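You operate a simulated robot arm through the tools that you are given. There is no shell and no other tool. Be economical: measure what you need, move in short steps, check, and stop when the job is done.

You are at the controls of a simulated two-armed robot. One attempt, no reset.

TASK
Pick up the green cartridge with one hand, pass it to the other hand and put it in the used bin. Set down upright: green cartridge.

Only the result counts: the job must be done as asked and must still hold three seconds after the hand-in. Knocking over, shifting, dropping, spilling or breaking anything else fails it.

THE ROBOT
Two 7-joint arms with two-finger parallel grippers on one trunk, on a base that drives. Base frame: it is fixed to the floor where the robot stands at the start and does not move with it; the origin is under the middle of the robot, x ahead of it, y to its left, z up. Units: cm, degrees, N and s.
The left shoulder is at the start at [3, 11.9, 93.5], the right one opposite. With the tool pointing down near the work surface each hand reaches from about 26 to 68 cm from the robot's upright axis, wherever it stands, measured 20 degrees to its own side. Places, roughly: USED bin (17x17 cm) [54, -60, 92]. Payload 3.43 kg a hand.
The tool frame of a hand sits at the grasp point between the pads (the TCP): z along the fingers, y along the line on which they close. The tips reach 3 cm beyond it. The gripper opens to 9.4 cm. The fingers are 2.8 cm wide and 1 cm thick; the gripper's body (5 by 9.6 cm) begins 5.5 cm behind the TCP.
Orientation is told as [roll, pitch, yaw] about the base's x, y, z axes, in that order, counted from this pose: with the fingers straight down and closing along the base's y, the tool's x points along the base's -x, its y along +y and its z along -z.

THE INTERFACE
- The arms move only by the tool step_arm. It takes "left_deltas", "right_deltas" or both (then of equal length, played together; a hand with none holds still); each is a list of rows, each an object (a shift or turn left out is 0, a gripper value left out holds the last) with "delta_pos": the shift along the tool's x, y, z in cm, a list of three; "rotation": the turn, a rotation vector about the tool's x, y, z in degrees, a list of three. In form: [{"delta_pos": [tx, ty, tz], "rotation": [ax, ay, az]}, ...]. A call has 1 to 12 rows; each row shifts and turns the commanded pose from where the row before left it, along the tool's axes as they then stand. "left_gripper" and "right_gripper" are, for a hand that has rows, the opening, from 0 (shut) to 1 (fully open), set as the call begins (left out, the last holds). A row lasts 0.2 s, in which the tool goes at most 5 cm and 8.6 degrees; a call with a longer step from one row to the next is refused whole, and so is a gripper value outside its range. Where a pose cannot be reached the arm comes as near as it can. A force on the tool above 40 N (or 10 N above the force at the start of the call, whichever is more), or a blocked arm, ends the call early, and 0.2 s more pass. Each finger travels about 7.2 cm/s and halts on what it meets, pressing with about 28 N; the grip force reading is that of the motor and also rises with nothing between the fingers. The clock runs only during rows and for 0.2 s after the last one: add rows that do not move to give the fingers time. It gives the time, the measured TCP pose, the force on the tool (base axes), the opening and the grip force at its end, in the units of the frame above (readings bear some noise), with the torque about the TCP (base axes, N m) and any sound that the robot's microphone picked up.
- Cameras (640 x 400 px; columns grow to the right, rows downward): "scene" is now at [3.55, -2.81, 163.37]; the picture's right is [-0.40, -0.92, 0.00], its down [-0.74, 0.32, -0.59] and it looks along [0.54, -0.23, -0.81] (base axes); focal length 264 px, centre (320, 200). "left" rides on the left gripper at [7.6, -1.4, -10.2] in its tool frame; the picture's right is [0.18, 0.98, 0.00], its down [-0.75, 0.14, -0.64] and it looks along [-0.63, 0.12, 0.77] (tool axes); focal length 243 px, centre (320, 200). "right" rides on the right gripper at [7.6, 1.4, -10.2] in its tool frame; the picture's right is [-0.18, 0.98, 0.00], its down [-0.75, -0.14, -0.64] and it looks along [-0.63, -0.12, 0.77] (tool axes); focal length 243 px, centre (320, 200). There is no depth. A picture from a camera that has moved, and an enlarged one, comes with that camera's place and axes in the base frame and with its lens.
- get_image(camera): a new picture of that camera. The clock stands still meanwhile.
- lift_body(by): slides the trunk up (or, below 0, down) by that many cm; the arms and the scene camera ride with it, the base frame stays. It gives what a move gives, with no picture.
- roll_base(legs): drives the robot by 1 to 6 legs, each [ahead, turn to the left] in cm and degrees, along the robot's own axes; the way and the turn of a leg run together, so that a leg with both is an arc; at most 150 cm and 180 degrees a leg. The arms and the cameras ride along, it lands a little off, and it stops where it bumps. It gives what a move gives.
- turn_head(pan, tilt): turns the head with the scene camera to pan (to the left, within 143 degrees either way) and tilt (down, from -29 to 69), counted from straight ahead of the robot. It gives what a move gives.
- inspect(camera, box): a new picture of the part [left, top, right, bottom] of that camera's present view, enlarged. The clock stands still meanwhile.
- hand_in(): hands the job in; it is judged then, once.

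Work in short steps. Places have to be worked out from the pictures, the camera data and where the tool is seen: move nearer, look again, correct. Check each grasp and each placing, and mend what went wrong. You have 120 turns and 92 pictures in all, those below and enlarged ones among them. Open the grippers and draw the arms clear of the work before you hand the job in, unless the task says otherwise; then end with one line.

The tools are called after ">>>" as name(argument=value, ...) on one line, values as JSON. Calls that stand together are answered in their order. step_arm: Moves the arms, as the interface text tells. Its arguments: {"type":"object","properties":{"left_deltas":{"type":"array","items":{"type":"object","properties":{"delta_pos":{"type":"array","items":{"type":"number"}},"rotation":{"type":"array","items":{"type":"number"}}}}},"left_gripper":{"type":"number"},"right_deltas":{"type":"array","items":{"type":"object","properties":{"delta_pos":{"type":"array","items":{"type":"number"}},"rotation":{"type":"array","items":{"type":"number"}}}}},"right_gripper":{"type":"number"}},"required":[]} The other tools are called the same way: lift_body (by) slides the trunk up or down; roll_base (legs) drives the base; turn_head (pan, tilt) turns the head that bears the scene camera; get_image (camera) takes a picture; inspect (camera, box) takes an enlarged picture of a part of a camera's view; hand_in () hands the job in.

At the start:

```text
time_s: 0.0
left_tool_pos: [42.85, -1.01, 112.49]
left_tool_rot: [0.0, 0.0, 0.0]
left_wrist_force: [-0.1, -0.1, 0.1]
left_ft_torque: [-0.04, 0.03, -0.01]
left_finger_gap: 9.39
left_finger_force: 0.0
right_tool_pos: [34.2, -25.85, 114.51]
right_tool_rot: [0.1, 0.0, 0.0]
right_wrist_force: [0.4, 0.0, -0.3]
right_ft_torque: [0.0, 0.03, -0.02]
right_finger_gap: 9.41
right_finger_force: 0.1
trunk travel left (down, up): [-20.0, 21.0]
robot x, y, heading: [-0.13, 0.01, 0.1]
head pan, tilt: [-23.3, 54.0]
```

scene: 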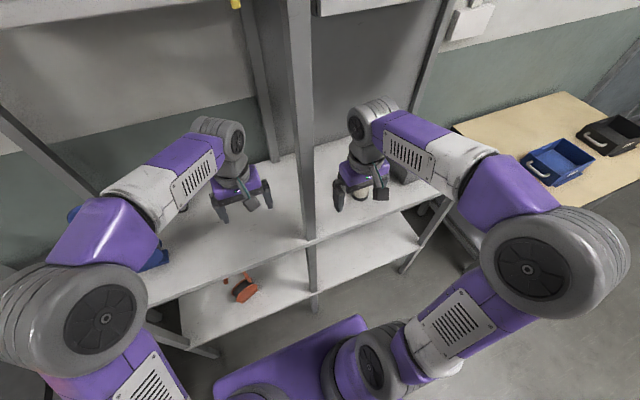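
right: 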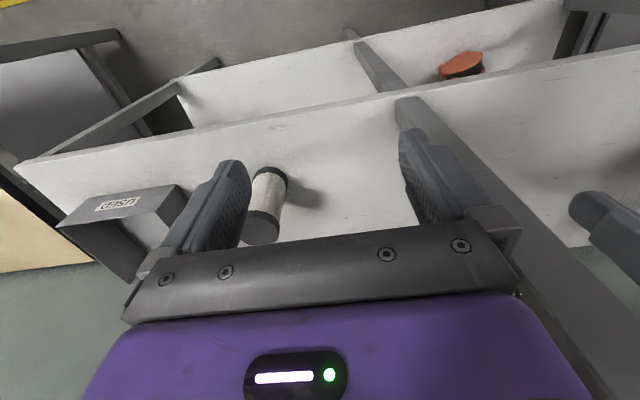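
left: 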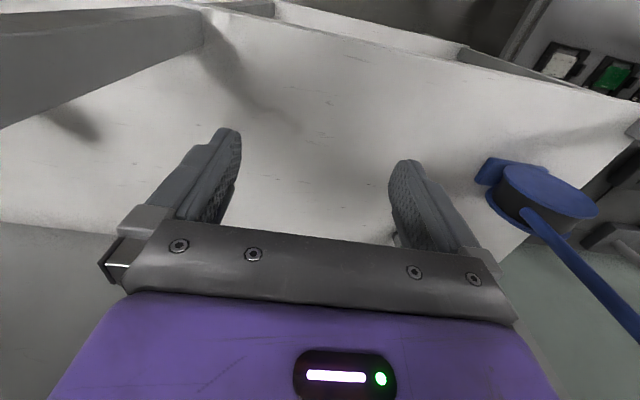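

The green cartridge isn't clearly in view yet, so I look around with the head: first left.

>>> turn_head(pan=30, tilt=40)

>>> get_image(camera="scene")

>>> turn_head(pan=-40, tilt=35)

>>> get_image(camera="scene")

```text
time_s: 1.2
left_tool_pos: [42.87, -0.77, 112.45]
left_tool_rot: [0.0, -0.1, -0.1]
left_wrist_force: [0.7, -0.4, -0.7]
left_ft_torque: [0.01, -0.03, 0.01]
left_finger_gap: 9.38
left_finger_force: 0.1
right_tool_pos: [34.31, -25.87, 114.5]
right_tool_rot: [0.0, 0.0, 0.0]
right_wrist_force: [-0.6, -0.7, 0.2]
right_ft_torque: [0.0, 0.01, 0.0]
right_finger_gap: 9.4
right_finger_force: 0.0
trunk travel left (down, up): [-20.0, 21.0]
robot x, y, heading: [-0.28, 0.09, -0.0]
head pan, tilt: [30.0, 40.0]
```

```text
88 pictures are left
camera scene: at [4.21, 4.32, 165.31], right [0.5, -0.87, 0.0], down [-0.56, -0.32, -0.77], along [0.66, 0.38, -0.64], focal length 264 px, centre (320, 200)
```

scene: 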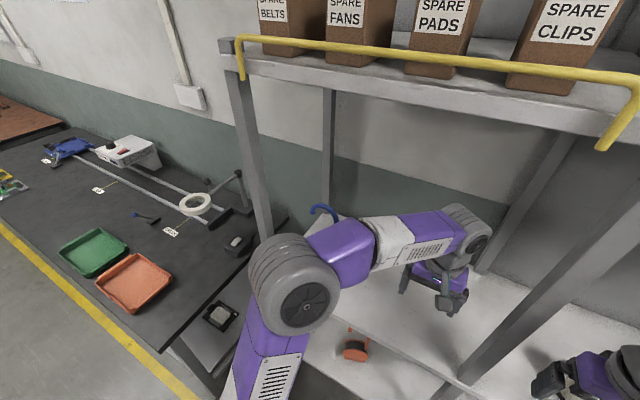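

```text
time_s: 2.6
left_tool_pos: [42.92, -0.76, 112.43]
left_tool_rot: [-0.1, 0.0, -0.1]
left_wrist_force: [-0.3, -0.3, 0.0]
left_ft_torque: [-0.01, 0.0, 0.01]
left_finger_gap: 9.41
left_finger_force: 0.0
right_tool_pos: [34.4, -25.98, 114.53]
right_tool_rot: [0.1, 0.0, 0.0]
right_wrist_force: [-0.4, 0.4, 0.0]
right_ft_torque: [0.0, -0.01, -0.02]
right_finger_gap: 9.41
right_finger_force: 0.2
trunk travel left (down, up): [-20.0, 21.0]
robot x, y, heading: [-0.24, -0.15, -0.0]
head pan, tilt: [-40.0, 35.0]
```

```text
87 pictures are left
camera scene: at [3.59, -5.57, 166.07], right [-0.64, -0.77, 0.0], down [-0.44, 0.37, -0.82], along [0.63, -0.53, -0.57], focal length 264 px, centre (320, 200)
```

scene: 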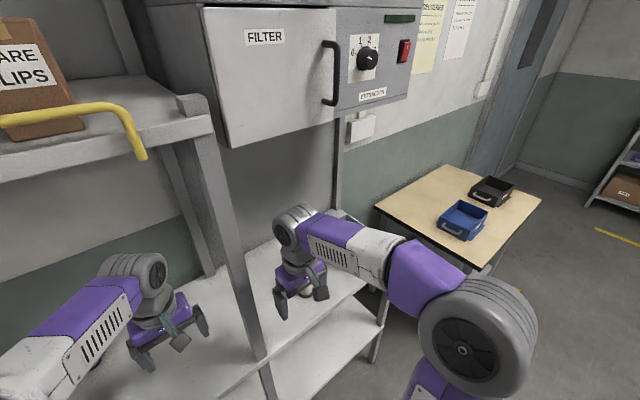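

A cylinder stands below the right gripper; I enlarge the right view to see its colour and the USED bin.

>>> inspect(camera="right", box=[40, 120, 360, 320])

>>> inspect(camera="left", box=[440, 20, 640, 145])

```text
2.00 times, centred on (200, 220) of right
camera zoom: at [26.7, -24.44, 124.69], right [0.18, 0.98, 0.0], down [0.75, -0.14, 0.64], along [0.63, -0.12, -0.77], focal length 485 px, centre (560, 160)
```

zoom: 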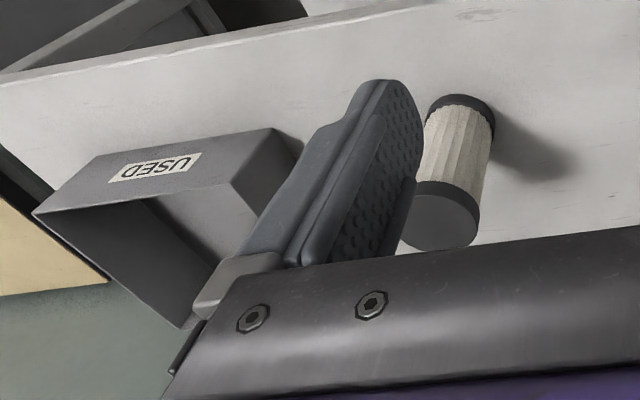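

```text
3.20 times, centred on (540, 82) of left
camera zoom: at [35.3, -2.32, 122.82], right [-0.18, 0.98, 0.0], down [0.75, 0.14, 0.64], along [0.63, 0.12, -0.77], focal length 776 px, centre (-384, 576)
```

zoom: 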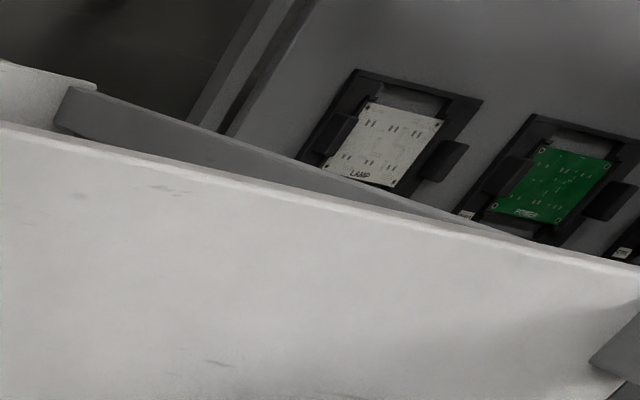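

The visible cylinder is white with black bands; I retract the right hand backwards to uncover the shelf behind it and look.

>>> step_arm(right_deltas=[{"delta_pos": [4, 0, 0]}, {"delta_pos": [4, 0, 0]}, {"delta_pos": [4, 0, 0]}], left_deltas=[{"delta_pos": [4, 0, 0]}, {"delta_pos": [4, 0, 0]}, {"delta_pos": [4, 0, 0]}])

>>> turn_head(pan=-25, tilt=45)

>>> get_image(camera="scene")

>>> get_image(camera="right")

>>> get_image(camera="left")

```text
time_s: 3.4
left_tool_pos: [30.77, -0.9, 112.41]
left_tool_rot: [0.0, -0.3, -0.1]
left_wrist_force: [-0.2, 0.3, 0.8]
left_ft_torque: [0.0, -0.06, 0.0]
left_finger_gap: 9.4
left_finger_force: 0.0
right_tool_pos: [22.02, -25.96, 114.59]
right_tool_rot: [0.1, -0.1, 0.0]
right_wrist_force: [-0.7, 0.4, -0.8]
right_ft_torque: [-0.04, -0.04, -0.05]
right_finger_gap: 9.4
right_finger_force: 0.0
trunk travel left (down, up): [-20.0, 21.0]
robot x, y, heading: [0.26, -0.08, -0.1]
head pan, tilt: [-40.0, 35.0]
```

```text
time_s: 4.2
left_tool_pos: [31.12, -0.92, 112.42]
left_tool_rot: [-0.1, 0.0, -0.1]
left_wrist_force: [0.0, 0.0, 0.0]
left_ft_torque: [0.02, -0.01, -0.01]
left_finger_gap: 9.4
left_finger_force: 0.0
right_tool_pos: [22.32, -25.88, 114.65]
right_tool_rot: [0.0, 0.0, 0.0]
right_wrist_force: [0.0, -0.1, 0.3]
right_ft_torque: [0.0, -0.02, -0.02]
right_finger_gap: 9.42
right_finger_force: 0.1
trunk travel left (down, up): [-20.0, 21.0]
robot x, y, heading: [-0.18, 0.51, 0.0]
head pan, tilt: [-25.0, 45.0]
```

```text
84 pictures are left
camera scene: at [4.18, -3.36, 164.59], right [-0.42, -0.91, 0.0], down [-0.64, 0.3, -0.71], along [0.64, -0.3, -0.71], focal length 264 px, centre (320, 200)
```

scene: 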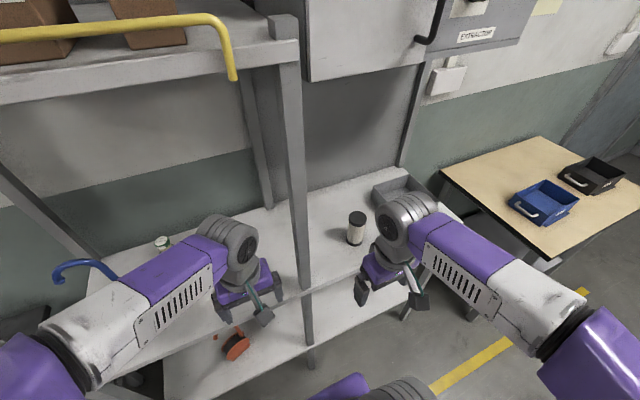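

```text
83 pictures are left
camera right: at [14.7, -24.46, 124.8], right [0.18, 0.98, 0.0], down [0.75, -0.14, 0.64], along [0.63, -0.12, -0.77], focal length 243 px, centre (320, 200)
```

right: 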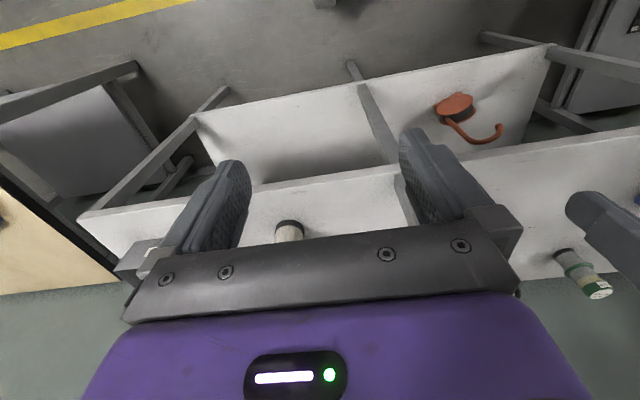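

```text
82 pictures are left
camera left: at [23.46, -2.42, 122.74], right [-0.18, 0.98, 0.0], down [0.75, 0.14, 0.64], along [0.63, 0.12, -0.77], focal length 243 px, centre (320, 200)
```

left: 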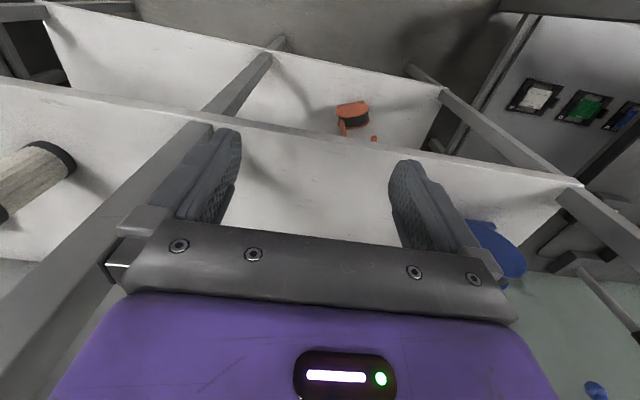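

The green-banded cartridge stands at the back-left of the shelf, about [67, 21]. I look at it directly with the head turned, and enlarge.

>>> turn_head(pan=15, tilt=45)

>>> get_image(camera="scene")

>>> inspect(camera="right", box=[500, 200, 640, 320])

```text
time_s: 5.3
left_tool_pos: [31.06, -0.89, 112.28]
left_tool_rot: [0.0, -0.1, 0.0]
left_wrist_force: [-0.1, -0.3, 0.4]
left_ft_torque: [0.01, -0.04, -0.02]
left_finger_gap: 9.4
left_finger_force: 0.1
right_tool_pos: [22.32, -25.99, 114.48]
right_tool_rot: [0.0, 0.0, 0.0]
right_wrist_force: [0.2, -0.1, 0.1]
right_ft_torque: [0.0, 0.0, 0.01]
right_finger_gap: 9.4
right_finger_force: 0.1
trunk travel left (down, up): [-20.0, 21.0]
robot x, y, heading: [0.01, -0.06, 0.1]
head pan, tilt: [15.0, 45.0]
```

```text
81 pictures are left
camera scene: at [4.7, 2.18, 164.59], right [0.26, -0.97, 0.0], down [-0.68, -0.18, -0.71], along [0.68, 0.18, -0.71], focal length 264 px, centre (320, 200)
```

scene: 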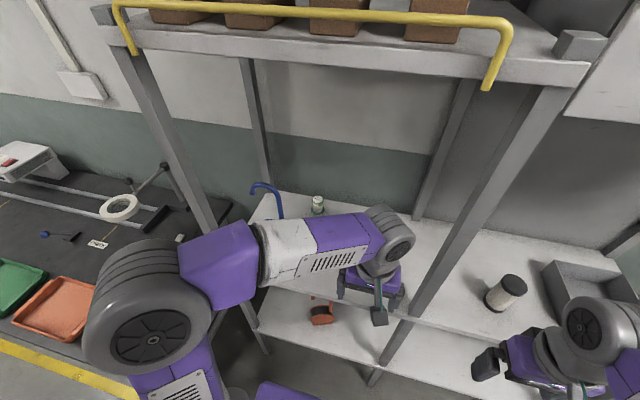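

```text
3.33 times, centred on (570, 260) of right
camera zoom: at [14.72, -24.46, 124.79], right [0.18, 0.98, 0.0], down [0.75, -0.14, 0.64], along [0.63, -0.12, -0.77], focal length 809 px, centre (-513, 0)
```

zoom: 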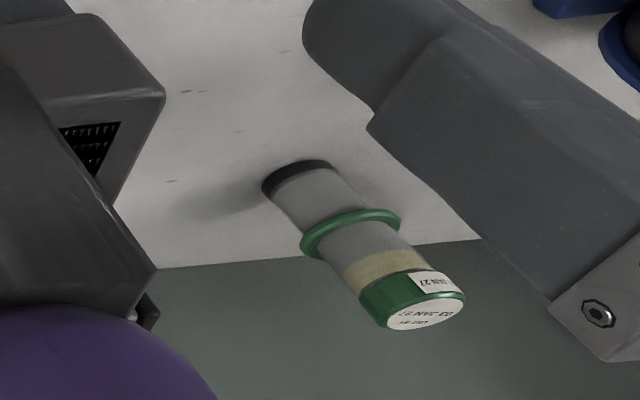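

The cartridge is confirmed: dark base, a green collar mid-height and a green cap. I enlarge the scene view for dimensions.

>>> inspect(camera="scene", box=[240, 160, 400, 260])

```text
4.00 times, centred on (320, 210) of scene
camera zoom: at [4.7, 2.18, 164.59], right [0.26, -0.97, 0.0], down [-0.68, -0.18, -0.71], along [0.68, 0.18, -0.71], focal length 1055 px, centre (320, 160)
```

zoom: 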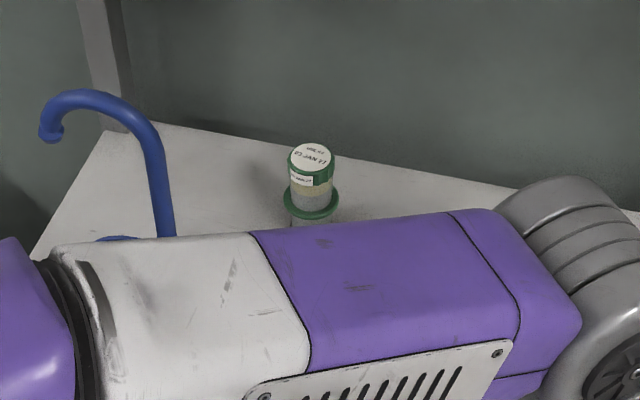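

Plan: the left hand grips the upper half (above the collar) horizontally from the front with its camera upward. That leaves room for the right hand to grip it from above with its fingers crossed at 90°. I first test whether the left wrist can turn 180° (yaw) in free space.

>>> step_arm(left_deltas=[{"rotation": [0, 0, -8.5]}, {"rotation": [0, 0, -8.5]}, {"rotation": [0, 0, -8.5]}, {"rotation": [0, 0, -8.5]}, {"rotation": [0, 0, -8.5]}, {"rotation": [0, 0, -8.5]}, {"rotation": [0, 0, -8.5]}, {"rotation": [0, 0, -8.5]}, {"rotation": [0, 0, -8.5]}, {"rotation": [0, 0, -8.5]}, {"rotation": [0, 0, -5]}])

>>> step_arm(left_deltas=[{"rotation": [0, 0, -8.5]}, {"rotation": [0, 0, -8.5]}, {"rotation": [0, 0, -8.5]}, {"rotation": [0, 0, -8.5]}, {"rotation": [0, 0, -8.5]}, {"rotation": [0, 0, -8.5]}, {"rotation": [0, 0, -8.5]}, {"rotation": [0, 0, -8.5]}, {"rotation": [0, 0, -8.5]}, {"rotation": [0, 0, -8.5]}, {"rotation": [0, 0, -5]}])

```text
time_s: 7.7
left_tool_pos: [30.88, -0.8, 112.47]
left_tool_rot: [0.0, 0.0, 90.2]
left_wrist_force: [0.6, 0.4, 0.4]
left_ft_torque: [0.01, -0.01, -0.02]
left_finger_gap: 9.39
left_finger_force: 0.0
right_tool_pos: [22.16, -25.98, 114.53]
right_tool_rot: [0.0, 0.1, 0.1]
right_wrist_force: [0.1, -0.2, -0.1]
right_ft_torque: [-0.02, 0.02, 0.03]
right_finger_gap: 9.4
right_finger_force: 0.1
trunk travel left (down, up): [-20.0, 21.0]
robot x, y, heading: [-0.0, 0.24, -0.2]
head pan, tilt: [15.0, 45.0]
```

```text
time_s: 9.9
left_tool_pos: [30.81, -0.36, 115.51]
left_tool_rot: [13.4, -0.7, 171.8]
left_wrist_force: [1.2, -0.3, 0.5]
left_ft_torque: [0.01, -0.05, 0.01]
left_finger_gap: 9.42
left_finger_force: 0.0
right_tool_pos: [22.23, -25.96, 114.5]
right_tool_rot: [0.1, 0.0, 0.0]
right_wrist_force: [-0.8, -0.8, 0.2]
right_ft_torque: [0.02, 0.01, 0.02]
right_finger_gap: 9.41
right_finger_force: 0.1
trunk travel left (down, up): [-20.0, 21.0]
robot x, y, heading: [-0.32, 0.07, 0.1]
head pan, tilt: [15.0, 45.0]
stopped in row 11 (left hand): the arm was blocked; the commanded pose is now the measured one
```

The yaw reaches about 165–170°. I now pitch the left tool forward to horizontal; the wrist limits may shift along the way.

>>> step_arm(left_deltas=[{"rotation": [0, 8.5, 0]}, {"rotation": [0, 8.5, 0]}, {"rotation": [0, 8.5, 0]}, {"rotation": [0, 8.5, 0]}, {"rotation": [0, 8.5, 0]}, {"rotation": [0, 8.5, 0]}])

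>>> get_image(camera="scene")

```text
time_s: 10.7
left_tool_pos: [31.01, 0.23, 115.67]
left_tool_rot: [23.8, 19.0, -179.6]
left_wrist_force: [0.4, 1.4, 1.2]
left_ft_torque: [-0.02, -0.02, 0.0]
left_finger_gap: 9.4
left_finger_force: 0.1
right_tool_pos: [22.27, -25.98, 114.53]
right_tool_rot: [0.0, 0.0, 0.0]
right_wrist_force: [-0.2, -0.5, -0.1]
right_ft_torque: [-0.01, 0.02, 0.02]
right_finger_gap: 9.41
right_finger_force: 0.0
trunk travel left (down, up): [-20.0, 21.0]
robot x, y, heading: [-0.02, 0.02, 0.4]
head pan, tilt: [15.0, 45.0]
stopped in row 4 (left hand): the arm was blocked; the commanded pose is now the measured one
```

```text
78 pictures are left
camera scene: at [4.66, 2.2, 164.59], right [0.26, -0.97, 0.0], down [-0.68, -0.18, -0.71], along [0.68, 0.18, -0.71], focal length 264 px, centre (320, 200)
```

scene: 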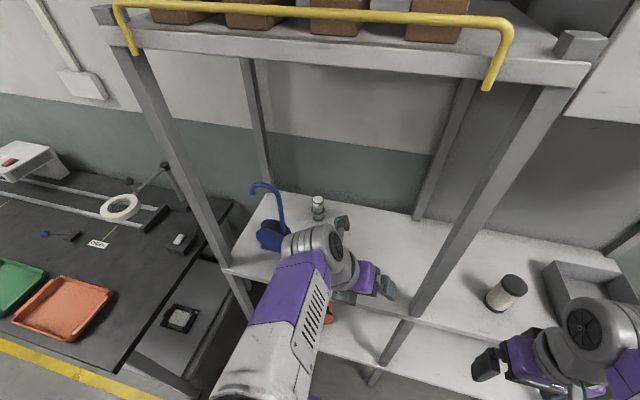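

The wrist is too folded this close to the body. I move the left hand forward and left into the bay and continue the tilt there.

>>> step_arm(left_deltas=[{"delta_pos": [3.3, -2.3, 0.24]}, {"delta_pos": [3.3, -2.3, 0.24]}, {"delta_pos": [3.3, -2.3, 0.24]}, {"delta_pos": [3.3, -2.3, 0.24]}, {"rotation": [0, 8.5, 0]}, {"rotation": [0, 8.5, 0]}, {"rotation": [0, 8.5, 0]}, {"rotation": [0, 8.5, 0]}, {"rotation": [0, 8.5, 0]}])

```text
time_s: 12.7
left_tool_pos: [44.93, 8.24, 115.64]
left_tool_rot: [42.0, 55.7, -151.1]
left_wrist_force: [-0.3, -0.6, -0.6]
left_ft_torque: [0.05, -0.02, 0.06]
left_finger_gap: 9.4
left_finger_force: 0.1
right_tool_pos: [22.16, -26.22, 114.5]
right_tool_rot: [0.1, 0.0, -0.1]
right_wrist_force: [-1.0, 0.0, 0.8]
right_ft_torque: [0.02, 0.0, 0.0]
right_finger_gap: 9.37
right_finger_force: 0.0
trunk travel left (down, up): [-20.0, 21.0]
robot x, y, heading: [-0.11, -0.07, -0.1]
head pan, tilt: [15.0, 45.0]
```

The tilt works here. I finish the rotation to horizontal, with the tool pointing ahead 15° to the right and the camera up.

>>> step_arm(left_deltas=[{"rotation": [-0.4, 5.0, 4.7]}, {"rotation": [-0.4, 5.0, 4.7]}, {"rotation": [-0.4, 5.0, 4.7]}, {"rotation": [-0.4, 5.0, 4.7]}, {"rotation": [-0.4, 5.0, 4.7]}])

>>> get_image(camera="scene")

>>> get_image(camera="left")

```text
time_s: 13.9
left_tool_pos: [46.01, 8.15, 115.99]
left_tool_rot: [34.8, 90.0, -160.5]
left_wrist_force: [0.9, -0.5, 0.7]
left_ft_torque: [-0.02, 0.0, 0.04]
left_finger_gap: 9.37
left_finger_force: 0.1
left hand out of reach, approached as far as the arm can: row 4, 5
right_tool_pos: [22.38, -25.9, 114.61]
right_tool_rot: [0.0, 0.0, 0.0]
right_wrist_force: [0.5, -0.3, -0.7]
right_ft_torque: [0.01, 0.02, -0.01]
right_finger_gap: 9.38
right_finger_force: 0.1
trunk travel left (down, up): [-20.0, 21.0]
robot x, y, heading: [0.05, 0.25, 0.1]
head pan, tilt: [15.0, 45.0]
```

```text
77 pictures are left
camera scene: at [4.74, 2.14, 164.58], right [0.26, -0.97, 0.0], down [-0.68, -0.18, -0.71], along [0.68, 0.18, -0.71], focal length 264 px, centre (320, 200)
```

scene: 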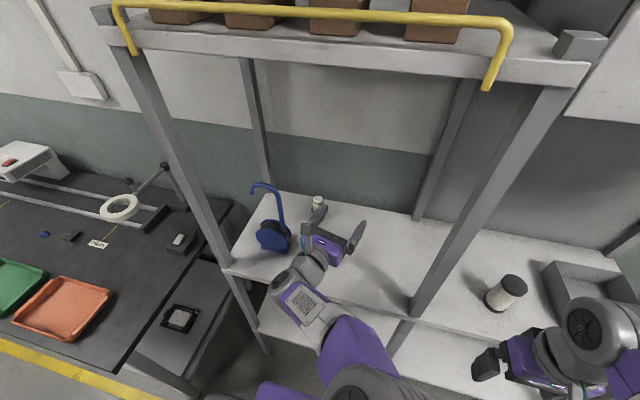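

```text
76 pictures are left
camera left: at [36.4, 12.11, 123.73], right [-0.26, -0.95, 0.18], down [-0.66, 0.03, -0.75], along [0.71, -0.31, -0.63], focal length 243 px, centre (320, 200)
```

left: 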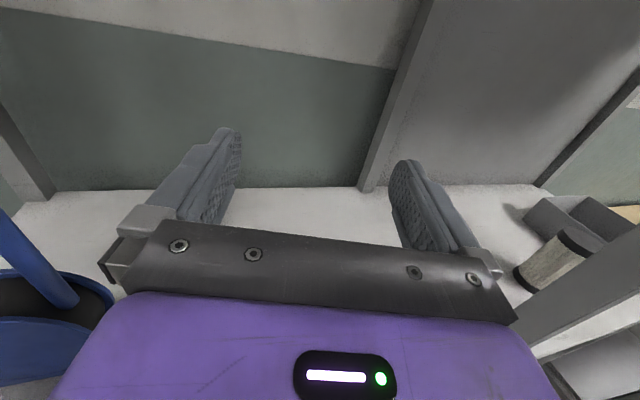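

The left tool is now horizontal, with azimuth about −15° and the camera up. I raise the trunk so the arm will come over the shelf edge from above, then bring the hand down by the same amount.

>>> lift_body(by=12)

>>> step_arm(left_deltas=[{"delta_pos": [-4, 0, 0]}, {"delta_pos": [-4, 0, 0]}, {"delta_pos": [-4, 0, 0]}, {"delta_pos": [-4, 0, 0]}])

>>> turn_head(pan=15, tilt=50)

>>> get_image(camera="scene")

```text
time_s: 15.4
left_tool_pos: [45.94, 8.24, 127.95]
left_tool_rot: [67.6, 89.7, -127.5]
left_wrist_force: [-0.3, 0.5, -0.4]
left_ft_torque: [0.0, -0.02, 0.0]
left_finger_gap: 9.41
left_finger_force: 0.1
right_tool_pos: [22.21, -26.01, 126.59]
right_tool_rot: [0.0, 0.0, 0.0]
right_wrist_force: [0.4, -0.2, -0.3]
right_ft_torque: [0.0, 0.02, 0.02]
right_finger_gap: 9.39
right_finger_force: 0.1
trunk travel left (down, up): [-32.0, 9.0]
robot x, y, heading: [-0.04, 0.4, -0.2]
head pan, tilt: [15.0, 45.0]
```

```text
time_s: 16.4
left_tool_pos: [46.24, 8.12, 127.17]
left_tool_rot: [71.0, 89.9, -123.9]
left_wrist_force: [0.2, -0.6, 0.4]
left_ft_torque: [-0.01, 0.01, 0.02]
left_finger_gap: 9.4
left_finger_force: 0.1
left hand out of reach, approached as far as the arm can: row 1, 2, 3, 4
right_tool_pos: [22.33, -25.83, 126.55]
right_tool_rot: [0.0, 0.0, -0.1]
right_wrist_force: [-0.4, -0.6, 0.6]
right_ft_torque: [-0.02, -0.01, 0.0]
right_finger_gap: 9.4
right_finger_force: 0.0
trunk travel left (down, up): [-32.0, 9.0]
robot x, y, heading: [-0.33, 0.15, -0.2]
head pan, tilt: [15.0, 45.0]
```

```text
time_s: 17.1
left_tool_pos: [46.18, 8.22, 127.08]
left_tool_rot: [69.3, 89.8, -125.9]
left_wrist_force: [0.2, -0.2, -0.5]
left_ft_torque: [0.01, 0.01, -0.01]
left_finger_gap: 9.43
left_finger_force: 0.1
right_tool_pos: [22.29, -25.95, 126.48]
right_tool_rot: [0.1, 0.1, 0.0]
right_wrist_force: [0.0, -0.8, 0.4]
right_ft_torque: [0.03, 0.01, 0.03]
right_finger_gap: 9.4
right_finger_force: 0.1
trunk travel left (down, up): [-32.0, 9.0]
robot x, y, heading: [-0.1, 0.19, 0.1]
head pan, tilt: [15.0, 50.0]
```

```text
75 pictures are left
camera scene: at [4.28, 2.08, 175.9], right [0.26, -0.97, 0.0], down [-0.74, -0.2, -0.64], along [0.62, 0.17, -0.77], focal length 264 px, centre (320, 200)
```

scene: 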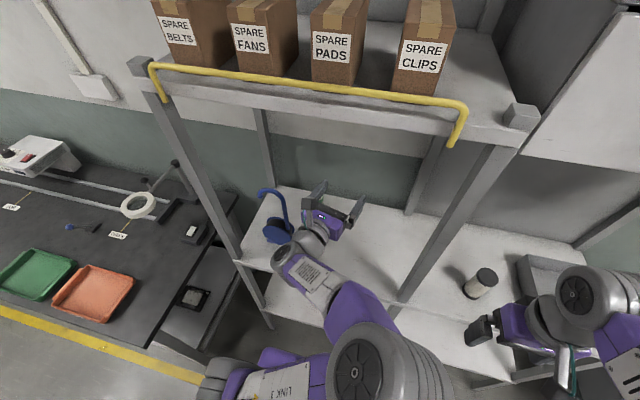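

In this flipped posture the hand can't go low enough. I switch to the normal posture, with the camera below and the tool pitched about 25° under horizontal, which still clears the shelf, and first bring the left hand back to tool-down.

>>> step_arm(left_deltas=[{"rotation": [0, -8.2, 0]}, {"rotation": [0, -8.2, 0]}, {"rotation": [0, -8.2, 0]}, {"rotation": [0, -8.2, 0]}, {"rotation": [0, -8.2, 0]}, {"rotation": [0, -8.2, 0]}, {"rotation": [0, -8.2, 0]}, {"rotation": [0, -8.2, 0]}, {"rotation": [0, -8.2, 0]}, {"rotation": [0, -8.2, 0]}, {"rotation": [0, -8, 0]}])

>>> step_arm(left_deltas=[{"rotation": [0, 0, 8.5]}, {"rotation": [0, 0, 8.5]}, {"rotation": [0, 0, 8.5]}, {"rotation": [0, 0, 8.5]}, {"rotation": [0, 0, 8.5]}, {"rotation": [0, 0, 8.5]}, {"rotation": [0, 0, 8.5]}, {"rotation": [0, 0, 8.5]}, {"rotation": [0, 0, 8.5]}, {"rotation": [0, 0, 8.5]}])

>>> step_arm(left_deltas=[{"rotation": [0, 0, 8.5]}, {"rotation": [0, 0, 8.5]}, {"rotation": [0, 0, 8.5]}, {"rotation": [0, 0, 8.5]}, {"rotation": [0, 0, 8.5]}, {"rotation": [0, 0, 8.5]}, {"rotation": [0, 0, 8.5]}, {"rotation": [0, 0, 8.5]}, {"rotation": [0, 0, 8.5]}])

```text
time_s: 19.5
left_tool_pos: [46.31, 8.17, 126.88]
left_tool_rot: [0.2, -0.2, 164.9]
left_wrist_force: [0.5, 0.0, 0.2]
left_ft_torque: [0.01, 0.01, 0.0]
left_finger_gap: 9.43
left_finger_force: 0.1
right_tool_pos: [22.34, -25.89, 126.49]
right_tool_rot: [0.0, 0.1, 0.0]
right_wrist_force: [-0.1, -0.6, 0.5]
right_ft_torque: [0.02, 0.03, 0.02]
right_finger_gap: 9.4
right_finger_force: 0.0
trunk travel left (down, up): [-32.0, 9.0]
robot x, y, heading: [0.02, 0.09, -0.0]
head pan, tilt: [15.0, 50.0]
```

```text
time_s: 21.7
left_tool_pos: [46.23, 8.17, 126.99]
left_tool_rot: [0.2, 0.2, 79.8]
left_wrist_force: [0.2, -0.6, -0.2]
left_ft_torque: [0.02, 0.02, -0.02]
left_finger_gap: 9.39
left_finger_force: 0.1
right_tool_pos: [22.25, -25.91, 126.62]
right_tool_rot: [0.0, -0.1, 0.0]
right_wrist_force: [0.1, 0.0, 0.5]
right_ft_torque: [0.0, 0.0, 0.02]
right_finger_gap: 9.41
right_finger_force: 0.0
trunk travel left (down, up): [-32.0, 9.0]
robot x, y, heading: [0.26, -0.28, 0.2]
head pan, tilt: [15.0, 50.0]
```

```text
time_s: 23.7
left_tool_pos: [46.27, 8.16, 126.94]
left_tool_rot: [-0.2, 0.2, 3.2]
left_wrist_force: [0.5, 0.0, -0.3]
left_ft_torque: [0.02, 0.02, 0.01]
left_finger_gap: 9.37
left_finger_force: 0.1
right_tool_pos: [22.2, -25.91, 126.58]
right_tool_rot: [0.0, 0.0, 0.0]
right_wrist_force: [-0.6, -0.4, 0.0]
right_ft_torque: [0.02, -0.05, -0.01]
right_finger_gap: 9.39
right_finger_force: 0.0
trunk travel left (down, up): [-32.0, 9.0]
robot x, y, heading: [-0.05, -0.03, 0.1]
head pan, tilt: [15.0, 50.0]
```

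Back to tool-down. Now I shift left to y≈19 and pitch the tool up to 25° below horizontal.

>>> step_arm(left_deltas=[{"delta_pos": [0, 3.6, 0], "rotation": [0, 0, 3]}, {"delta_pos": [0, 3.6, 0]}, {"delta_pos": [0, 3.6, 0]}, {"rotation": [0, -8.1, 0]}, {"rotation": [0, -8.1, 0]}, {"rotation": [0, -8.1, 0]}, {"rotation": [0, -8.1, 0]}, {"rotation": [0, -8.1, 0]}, {"rotation": [0, -8.1, 0]}, {"rotation": [0, -8.1, 0]}, {"rotation": [0, -8.3, 0]}])

>>> get_image(camera="scene")

>>> get_image(camera="left")

```text
time_s: 26.1
left_tool_pos: [46.08, 18.76, 126.89]
left_tool_rot: [-0.5, -64.9, 0.8]
left_wrist_force: [0.3, -0.8, 0.3]
left_ft_torque: [0.0, -0.01, -0.03]
left_finger_gap: 9.41
left_finger_force: 0.0
right_tool_pos: [22.24, -25.86, 126.5]
right_tool_rot: [0.0, -0.1, -0.1]
right_wrist_force: [1.1, 0.3, 0.7]
right_ft_torque: [-0.01, 0.02, 0.05]
right_finger_gap: 9.38
right_finger_force: 0.1
trunk travel left (down, up): [-32.0, 9.0]
robot x, y, heading: [0.04, 0.04, -0.0]
head pan, tilt: [15.0, 50.0]
```

```text
74 pictures are left
camera scene: at [4.29, 2.15, 175.89], right [0.26, -0.97, 0.0], down [-0.74, -0.2, -0.64], along [0.62, 0.17, -0.77], focal length 264 px, centre (320, 200)
```

scene: 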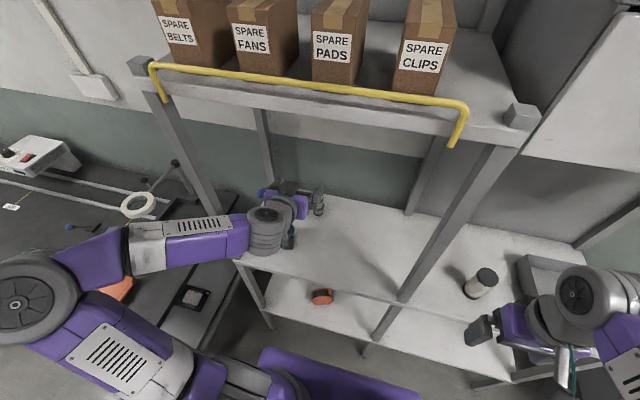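

```text
73 pictures are left
camera left: at [33.48, 17.25, 124.52], right [-0.08, 0.98, -0.17], down [-0.26, 0.14, 0.95], along [0.96, 0.12, 0.25], focal length 243 px, centre (320, 200)
```

left: 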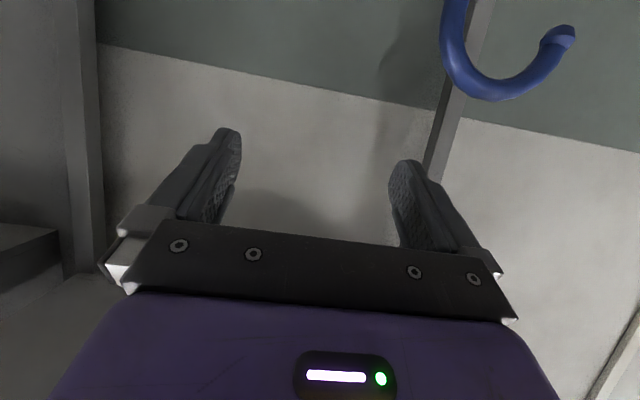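

With the tool pointing ahead, the forearm flares left, towards the post and the blue hook. I try pointing the tool about 50° left instead so the forearm points ahead: shift right, then yaw left 50°.

>>> step_arm(left_deltas=[{"delta_pos": [0, -4, 0]}, {"delta_pos": [0, -4, 0]}, {"delta_pos": [0, -4, 0]}, {"rotation": [-7.6, 0, -3.55]}, {"rotation": [-7.6, 0, -3.55]}, {"rotation": [-7.6, 0, -3.55]}, {"rotation": [-7.6, 0, -3.55]}, {"rotation": [-7.6, 0, -3.55]}, {"rotation": [-7.6, 0, -3.55]}])

>>> get_image(camera="scene")

```text
time_s: 28.1
left_tool_pos: [46.29, 6.84, 126.9]
left_tool_rot: [0.0, -64.8, 50.9]
left_wrist_force: [-0.8, 0.0, -0.3]
left_ft_torque: [-0.04, -0.01, 0.02]
left_finger_gap: 9.4
left_finger_force: 0.0
right_tool_pos: [22.36, -26.01, 126.55]
right_tool_rot: [0.1, 0.0, 0.0]
right_wrist_force: [1.0, 0.1, 0.5]
right_ft_torque: [-0.01, -0.02, 0.01]
right_finger_gap: 9.42
right_finger_force: 0.1
trunk travel left (down, up): [-32.0, 9.0]
robot x, y, heading: [-0.29, 0.07, -0.1]
head pan, tilt: [15.0, 50.0]
```

```text
72 pictures are left
camera scene: at [4.33, 1.99, 175.89], right [0.26, -0.97, 0.0], down [-0.74, -0.2, -0.64], along [0.62, 0.17, -0.77], focal length 264 px, centre (320, 200)
```

scene: 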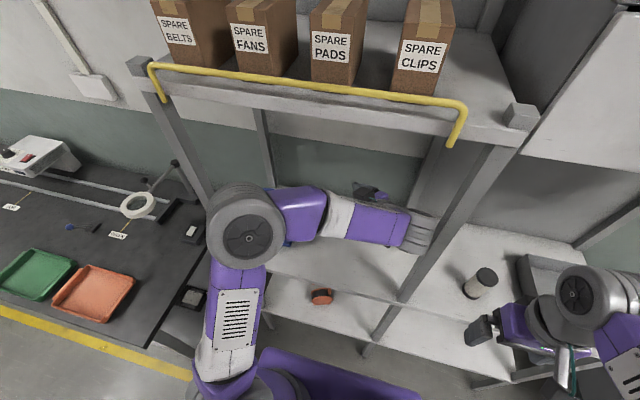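

The posture is elbow-up with the hand inside the bay. I move in steps towards a pre-grasp point: forward 6 cm and down 14 cm, then look.

>>> step_arm(left_deltas=[{"delta_pos": [2.78, -1.17, 2.34]}, {"delta_pos": [2.78, -1.17, 2.34]}, {"delta_pos": [2.78, -1.17, 2.34]}, {"delta_pos": [2.78, -1.17, 2.34]}])

>>> get_image(camera="scene")

>>> get_image(camera="left")

```text
time_s: 29.1
left_tool_pos: [52.1, 6.92, 112.73]
left_tool_rot: [-0.2, -64.8, 50.9]
left_wrist_force: [-0.7, -0.8, -0.2]
left_ft_torque: [0.03, -0.06, 0.01]
left_finger_gap: 9.39
left_finger_force: 0.1
right_tool_pos: [22.42, -25.97, 126.43]
right_tool_rot: [-0.1, 0.0, -0.1]
right_wrist_force: [0.7, 0.4, 0.0]
right_ft_torque: [0.0, 0.0, -0.04]
right_finger_gap: 9.4
right_finger_force: 0.0
trunk travel left (down, up): [-32.0, 9.0]
robot x, y, heading: [-0.05, -0.15, -0.2]
head pan, tilt: [15.0, 50.0]
```

```text
71 pictures are left
camera scene: at [4.39, 2.04, 175.89], right [0.26, -0.97, 0.0], down [-0.74, -0.2, -0.64], along [0.62, 0.17, -0.77], focal length 264 px, centre (320, 200)
```

scene: 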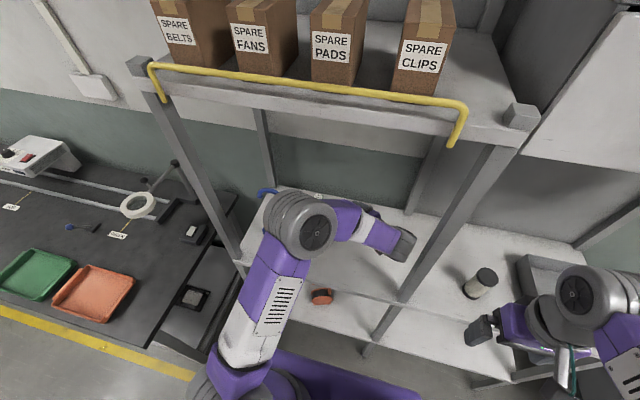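

```text
70 pictures are left
camera left: at [45.33, -3.83, 110.32], right [-0.81, 0.56, -0.17], down [-0.27, -0.11, 0.96], along [0.52, 0.82, 0.24], focal length 243 px, centre (320, 200)
```

left: 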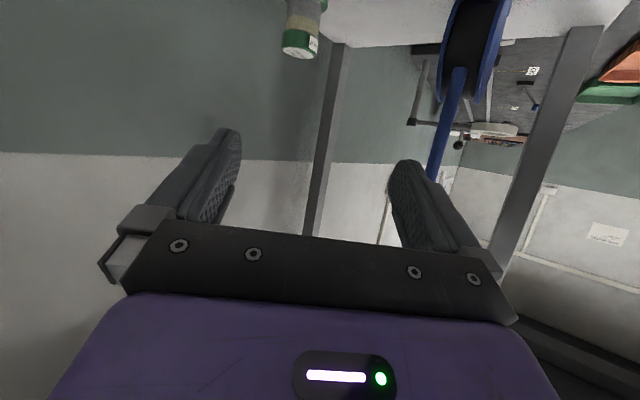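

The cartridge is visible in the left camera; I estimate its axis at [66.3, 19.6] and its top at z≈101.3, diameter 4.4. I move to a pre-grasp point behind it.

>>> step_arm(left_deltas=[{"delta_pos": [0.85, -0.75, 2.74]}, {"delta_pos": [0.85, -0.75, 2.74]}, {"delta_pos": [0.85, -0.75, 2.74]}, {"delta_pos": [0.85, -0.75, 2.74]}])

>>> get_image(camera="left")

>>> get_image(camera="scene")

```text
time_s: 30.1
left_tool_pos: [59.77, 11.39, 105.1]
left_tool_rot: [-0.2, -64.8, 50.7]
left_wrist_force: [0.0, 0.2, -0.2]
left_ft_torque: [-0.02, 0.03, 0.01]
left_finger_gap: 9.41
left_finger_force: 0.1
right_tool_pos: [22.36, -25.83, 126.43]
right_tool_rot: [0.0, 0.0, -0.1]
right_wrist_force: [-0.1, -0.5, 0.3]
right_ft_torque: [0.01, 0.01, -0.03]
right_finger_gap: 9.42
right_finger_force: 0.0
trunk travel left (down, up): [-32.0, 9.0]
robot x, y, heading: [-0.04, 0.16, 0.1]
head pan, tilt: [15.0, 50.0]
```

```text
69 pictures are left
camera left: at [52.91, 0.75, 102.68], right [-0.81, 0.56, -0.17], down [-0.27, -0.11, 0.96], along [0.52, 0.82, 0.24], focal length 243 px, centre (320, 200)
```

left: 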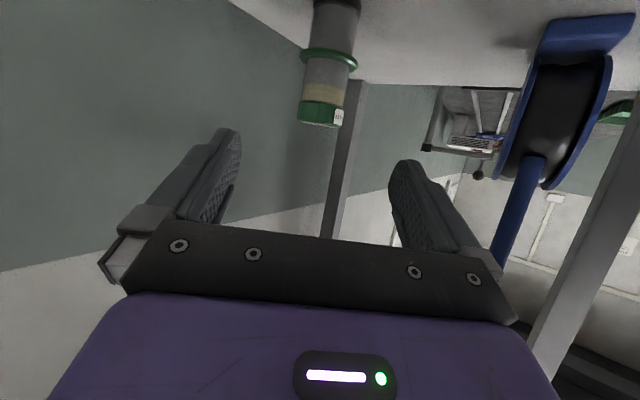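

```text
68 pictures are left
camera scene: at [4.36, 2.12, 175.89], right [0.26, -0.97, 0.0], down [-0.74, -0.2, -0.64], along [0.62, 0.17, -0.77], focal length 264 px, centre (320, 200)
```

scene: 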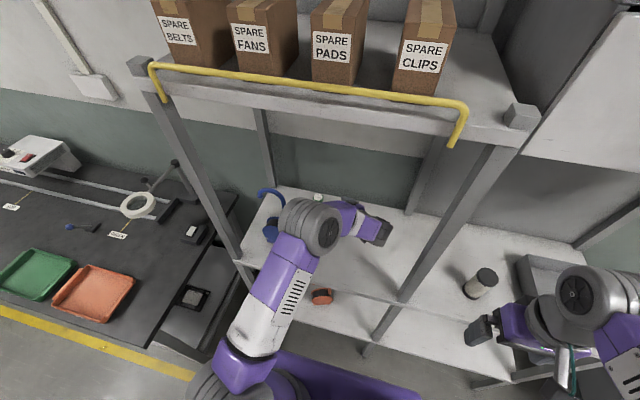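

Triangulated: axis [66.5, 19.9], top 101.2, collar at z≈95.7, and laterally centred. I lower to z 99.7 and then move in 9.5 cm.

>>> step_arm(left_deltas=[{"delta_pos": [2.45, 0, 1.14]}, {"delta_pos": [2.45, 0, 1.14]}, {"delta_pos": [-1, 0.05, 2.15]}, {"delta_pos": [-1, 0.05, 2.15]}])

>>> get_image(camera="left")

```text
time_s: 31.1
left_tool_pos: [62.53, 15.09, 99.83]
left_tool_rot: [0.0, -64.8, 50.8]
left_wrist_force: [0.0, -0.4, 0.0]
left_ft_torque: [0.0, 0.03, -0.01]
left_finger_gap: 9.38
left_finger_force: 0.1
right_tool_pos: [22.25, -25.9, 126.53]
right_tool_rot: [0.1, 0.0, 0.0]
right_wrist_force: [0.3, -0.3, 0.3]
right_ft_torque: [0.0, 0.01, 0.03]
right_finger_gap: 9.4
right_finger_force: 0.0
trunk travel left (down, up): [-32.0, 9.0]
robot x, y, heading: [-0.0, -0.39, -0.0]
head pan, tilt: [15.0, 50.0]
```

```text
67 pictures are left
camera left: at [55.72, 4.47, 97.44], right [-0.81, 0.56, -0.17], down [-0.27, -0.11, 0.96], along [0.52, 0.82, 0.24], focal length 243 px, centre (320, 200)
```

left: 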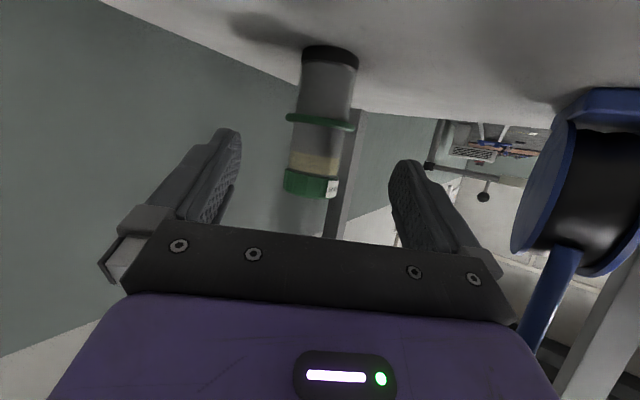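

The view confirms clearance and centring. Final advance of 4.6 cm, then close.

>>> step_arm(left_deltas=[{"delta_pos": [-0.97, 0, 2.08]}, {"delta_pos": [-0.97, 0, 2.08]}])

>>> get_image(camera="left")

```text
time_s: 31.7
left_tool_pos: [65.59, 18.8, 99.7]
left_tool_rot: [-0.2, -64.8, 50.9]
left_wrist_force: [0.3, 0.3, -0.4]
left_ft_torque: [-0.02, 0.03, -0.01]
left_finger_gap: 9.39
left_finger_force: 0.1
right_tool_pos: [22.24, -25.92, 126.55]
right_tool_rot: [0.1, 0.0, 0.0]
right_wrist_force: [0.5, -0.1, -0.9]
right_ft_torque: [0.0, -0.02, -0.01]
right_finger_gap: 9.39
right_finger_force: 0.1
trunk travel left (down, up): [-32.0, 9.0]
robot x, y, heading: [-0.17, 0.0, 0.0]
head pan, tilt: [15.0, 50.0]
```

```text
66 pictures are left
camera left: at [58.65, 8.09, 97.27], right [-0.81, 0.56, -0.17], down [-0.27, -0.11, 0.96], along [0.52, 0.82, 0.24], focal length 243 px, centre (320, 200)
```

left: 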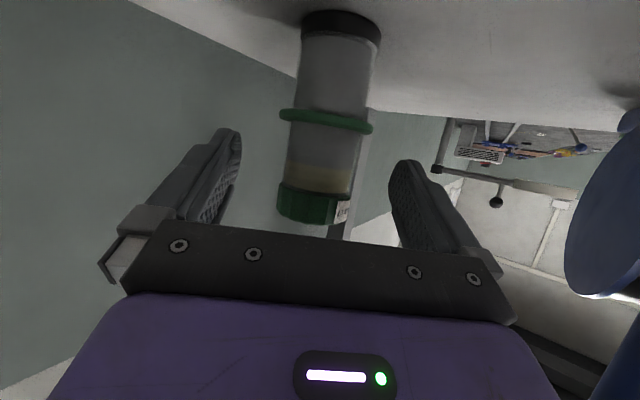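

The fingers straddle the upper body between the collar and the cap end. Closing.

>>> step_arm(left_deltas=[{}, {}, {}, {}], left_gripper=0)

>>> get_image(camera="left")

```text
time_s: 32.7
left_tool_pos: [65.51, 18.78, 99.73]
left_tool_rot: [-0.1, -64.9, 50.9]
left_wrist_force: [0.8, 0.3, 1.3]
left_ft_torque: [0.09, -0.08, -0.03]
left_finger_gap: 4.1
left_finger_force: 28.4
right_tool_pos: [22.32, -25.84, 126.66]
right_tool_rot: [0.1, 0.0, 0.0]
right_wrist_force: [-0.8, 0.0, 0.0]
right_ft_torque: [-0.02, -0.01, -0.03]
right_finger_gap: 9.42
right_finger_force: 0.1
trunk travel left (down, up): [-32.0, 9.0]
robot x, y, heading: [0.23, -0.0, -0.3]
head pan, tilt: [15.0, 50.0]
```

```text
65 pictures are left
camera left: at [58.64, 8.05, 97.28], right [-0.81, 0.56, -0.17], down [-0.27, -0.11, 0.96], along [0.52, 0.82, 0.24], focal length 243 px, centre (320, 200)
```

left: 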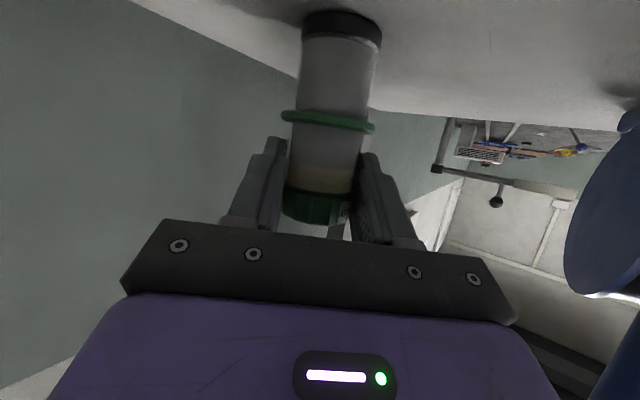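

Gripped (gap 4.1 cm, 28 N). I lift straight up 9 cm.

>>> step_arm(left_deltas=[{"delta_pos": [-2.72, 0, -1.27]}, {"delta_pos": [-2.72, 0, -1.27]}, {"delta_pos": [-2.72, 0, -1.27]}])

>>> get_image(camera="left")

>>> turn_head(pan=140, tilt=40)

>>> get_image(camera="scene")

>>> turn_head(pan=-140, tilt=40)

>>> get_image(camera="scene")

```text
time_s: 33.5
left_tool_pos: [65.47, 18.6, 108.93]
left_tool_rot: [0.0, -64.7, 50.7]
left_wrist_force: [1.0, -0.2, -2.8]
left_ft_torque: [-0.02, -0.03, -0.01]
left_finger_gap: 4.08
left_finger_force: 28.5
right_tool_pos: [22.29, -25.92, 126.6]
right_tool_rot: [0.0, 0.0, -0.1]
right_wrist_force: [-1.0, 0.1, 0.4]
right_ft_torque: [0.01, 0.02, -0.01]
right_finger_gap: 9.4
right_finger_force: 0.0
trunk travel left (down, up): [-32.0, 9.0]
robot x, y, heading: [-0.26, 0.37, 0.0]
head pan, tilt: [15.0, 50.0]
```

```text
64 pictures are left
camera left: at [58.59, 7.95, 106.45], right [-0.81, 0.56, -0.17], down [-0.27, -0.11, 0.96], along [0.52, 0.82, 0.24], focal length 243 px, centre (320, 200)
```

left: 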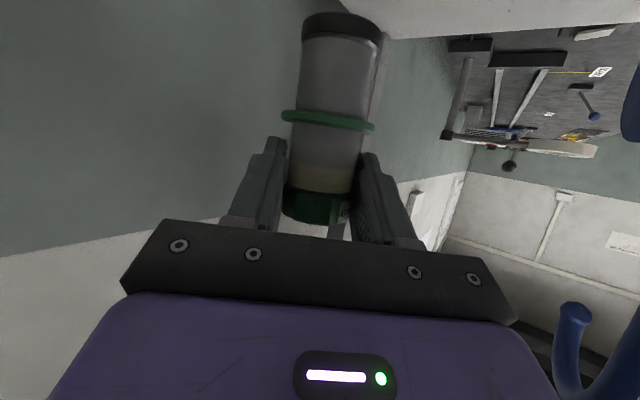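

```text
time_s: 35.5
left_tool_pos: [65.54, 18.63, 108.8]
left_tool_rot: [-0.1, -64.7, 50.7]
left_wrist_force: [0.3, -0.1, -3.1]
left_ft_torque: [-0.01, 0.0, 0.02]
left_finger_gap: 4.06
left_finger_force: 28.0
right_tool_pos: [22.33, -25.99, 126.49]
right_tool_rot: [0.0, 0.1, -0.1]
right_wrist_force: [-0.3, -0.2, -0.7]
right_ft_torque: [0.0, 0.01, -0.01]
right_finger_gap: 9.39
right_finger_force: 0.0
trunk travel left (down, up): [-32.0, 9.0]
robot x, y, heading: [0.01, 0.18, -0.1]
head pan, tilt: [140.0, 40.0]
```

```text
63 pictures are left
camera scene: at [-9.63, 5.56, 177.31], right [0.64, 0.77, 0.0], down [0.49, -0.41, -0.77], along [-0.59, 0.49, -0.64], focal length 264 px, centre (320, 200)
```

scene: 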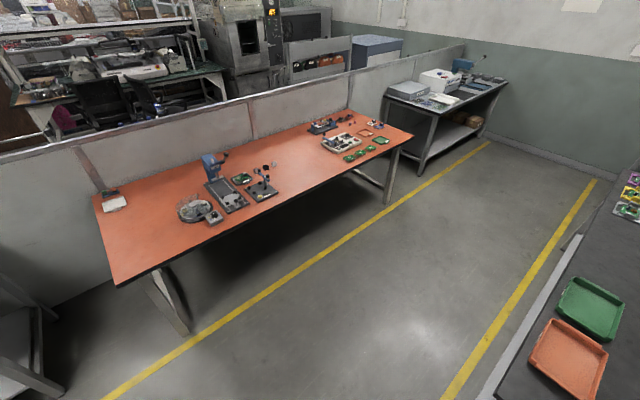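

```text
time_s: 39.4
left_tool_pos: [65.47, 18.6, 108.76]
left_tool_rot: [0.0, -64.8, 50.8]
left_wrist_force: [0.4, 0.2, -3.1]
left_ft_torque: [-0.01, 0.01, 0.01]
left_finger_gap: 4.08
left_finger_force: 28.1
right_tool_pos: [22.33, -25.86, 126.48]
right_tool_rot: [0.0, 0.0, -0.1]
right_wrist_force: [0.4, 0.5, 0.3]
right_ft_torque: [0.0, -0.02, -0.02]
right_finger_gap: 9.41
right_finger_force: 0.0
trunk travel left (down, up): [-32.0, 9.0]
robot x, y, heading: [-0.05, 0.07, -0.1]
head pan, tilt: [-140.0, 40.0]
```

```text
62 pictures are left
camera scene: at [-9.63, -5.37, 177.31], right [-0.64, 0.77, 0.0], down [0.49, 0.41, -0.77], along [-0.59, -0.49, -0.64], focal length 264 px, centre (320, 200)
```

scene: 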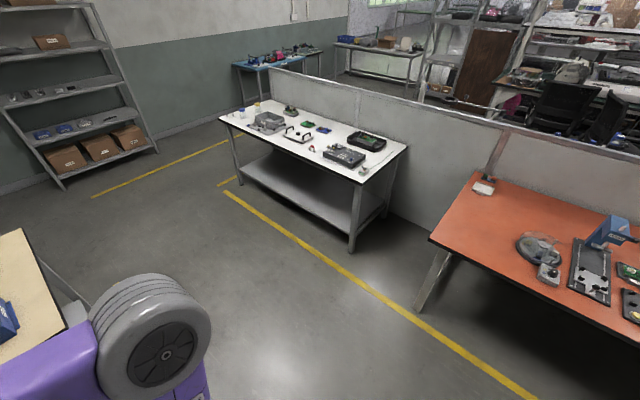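

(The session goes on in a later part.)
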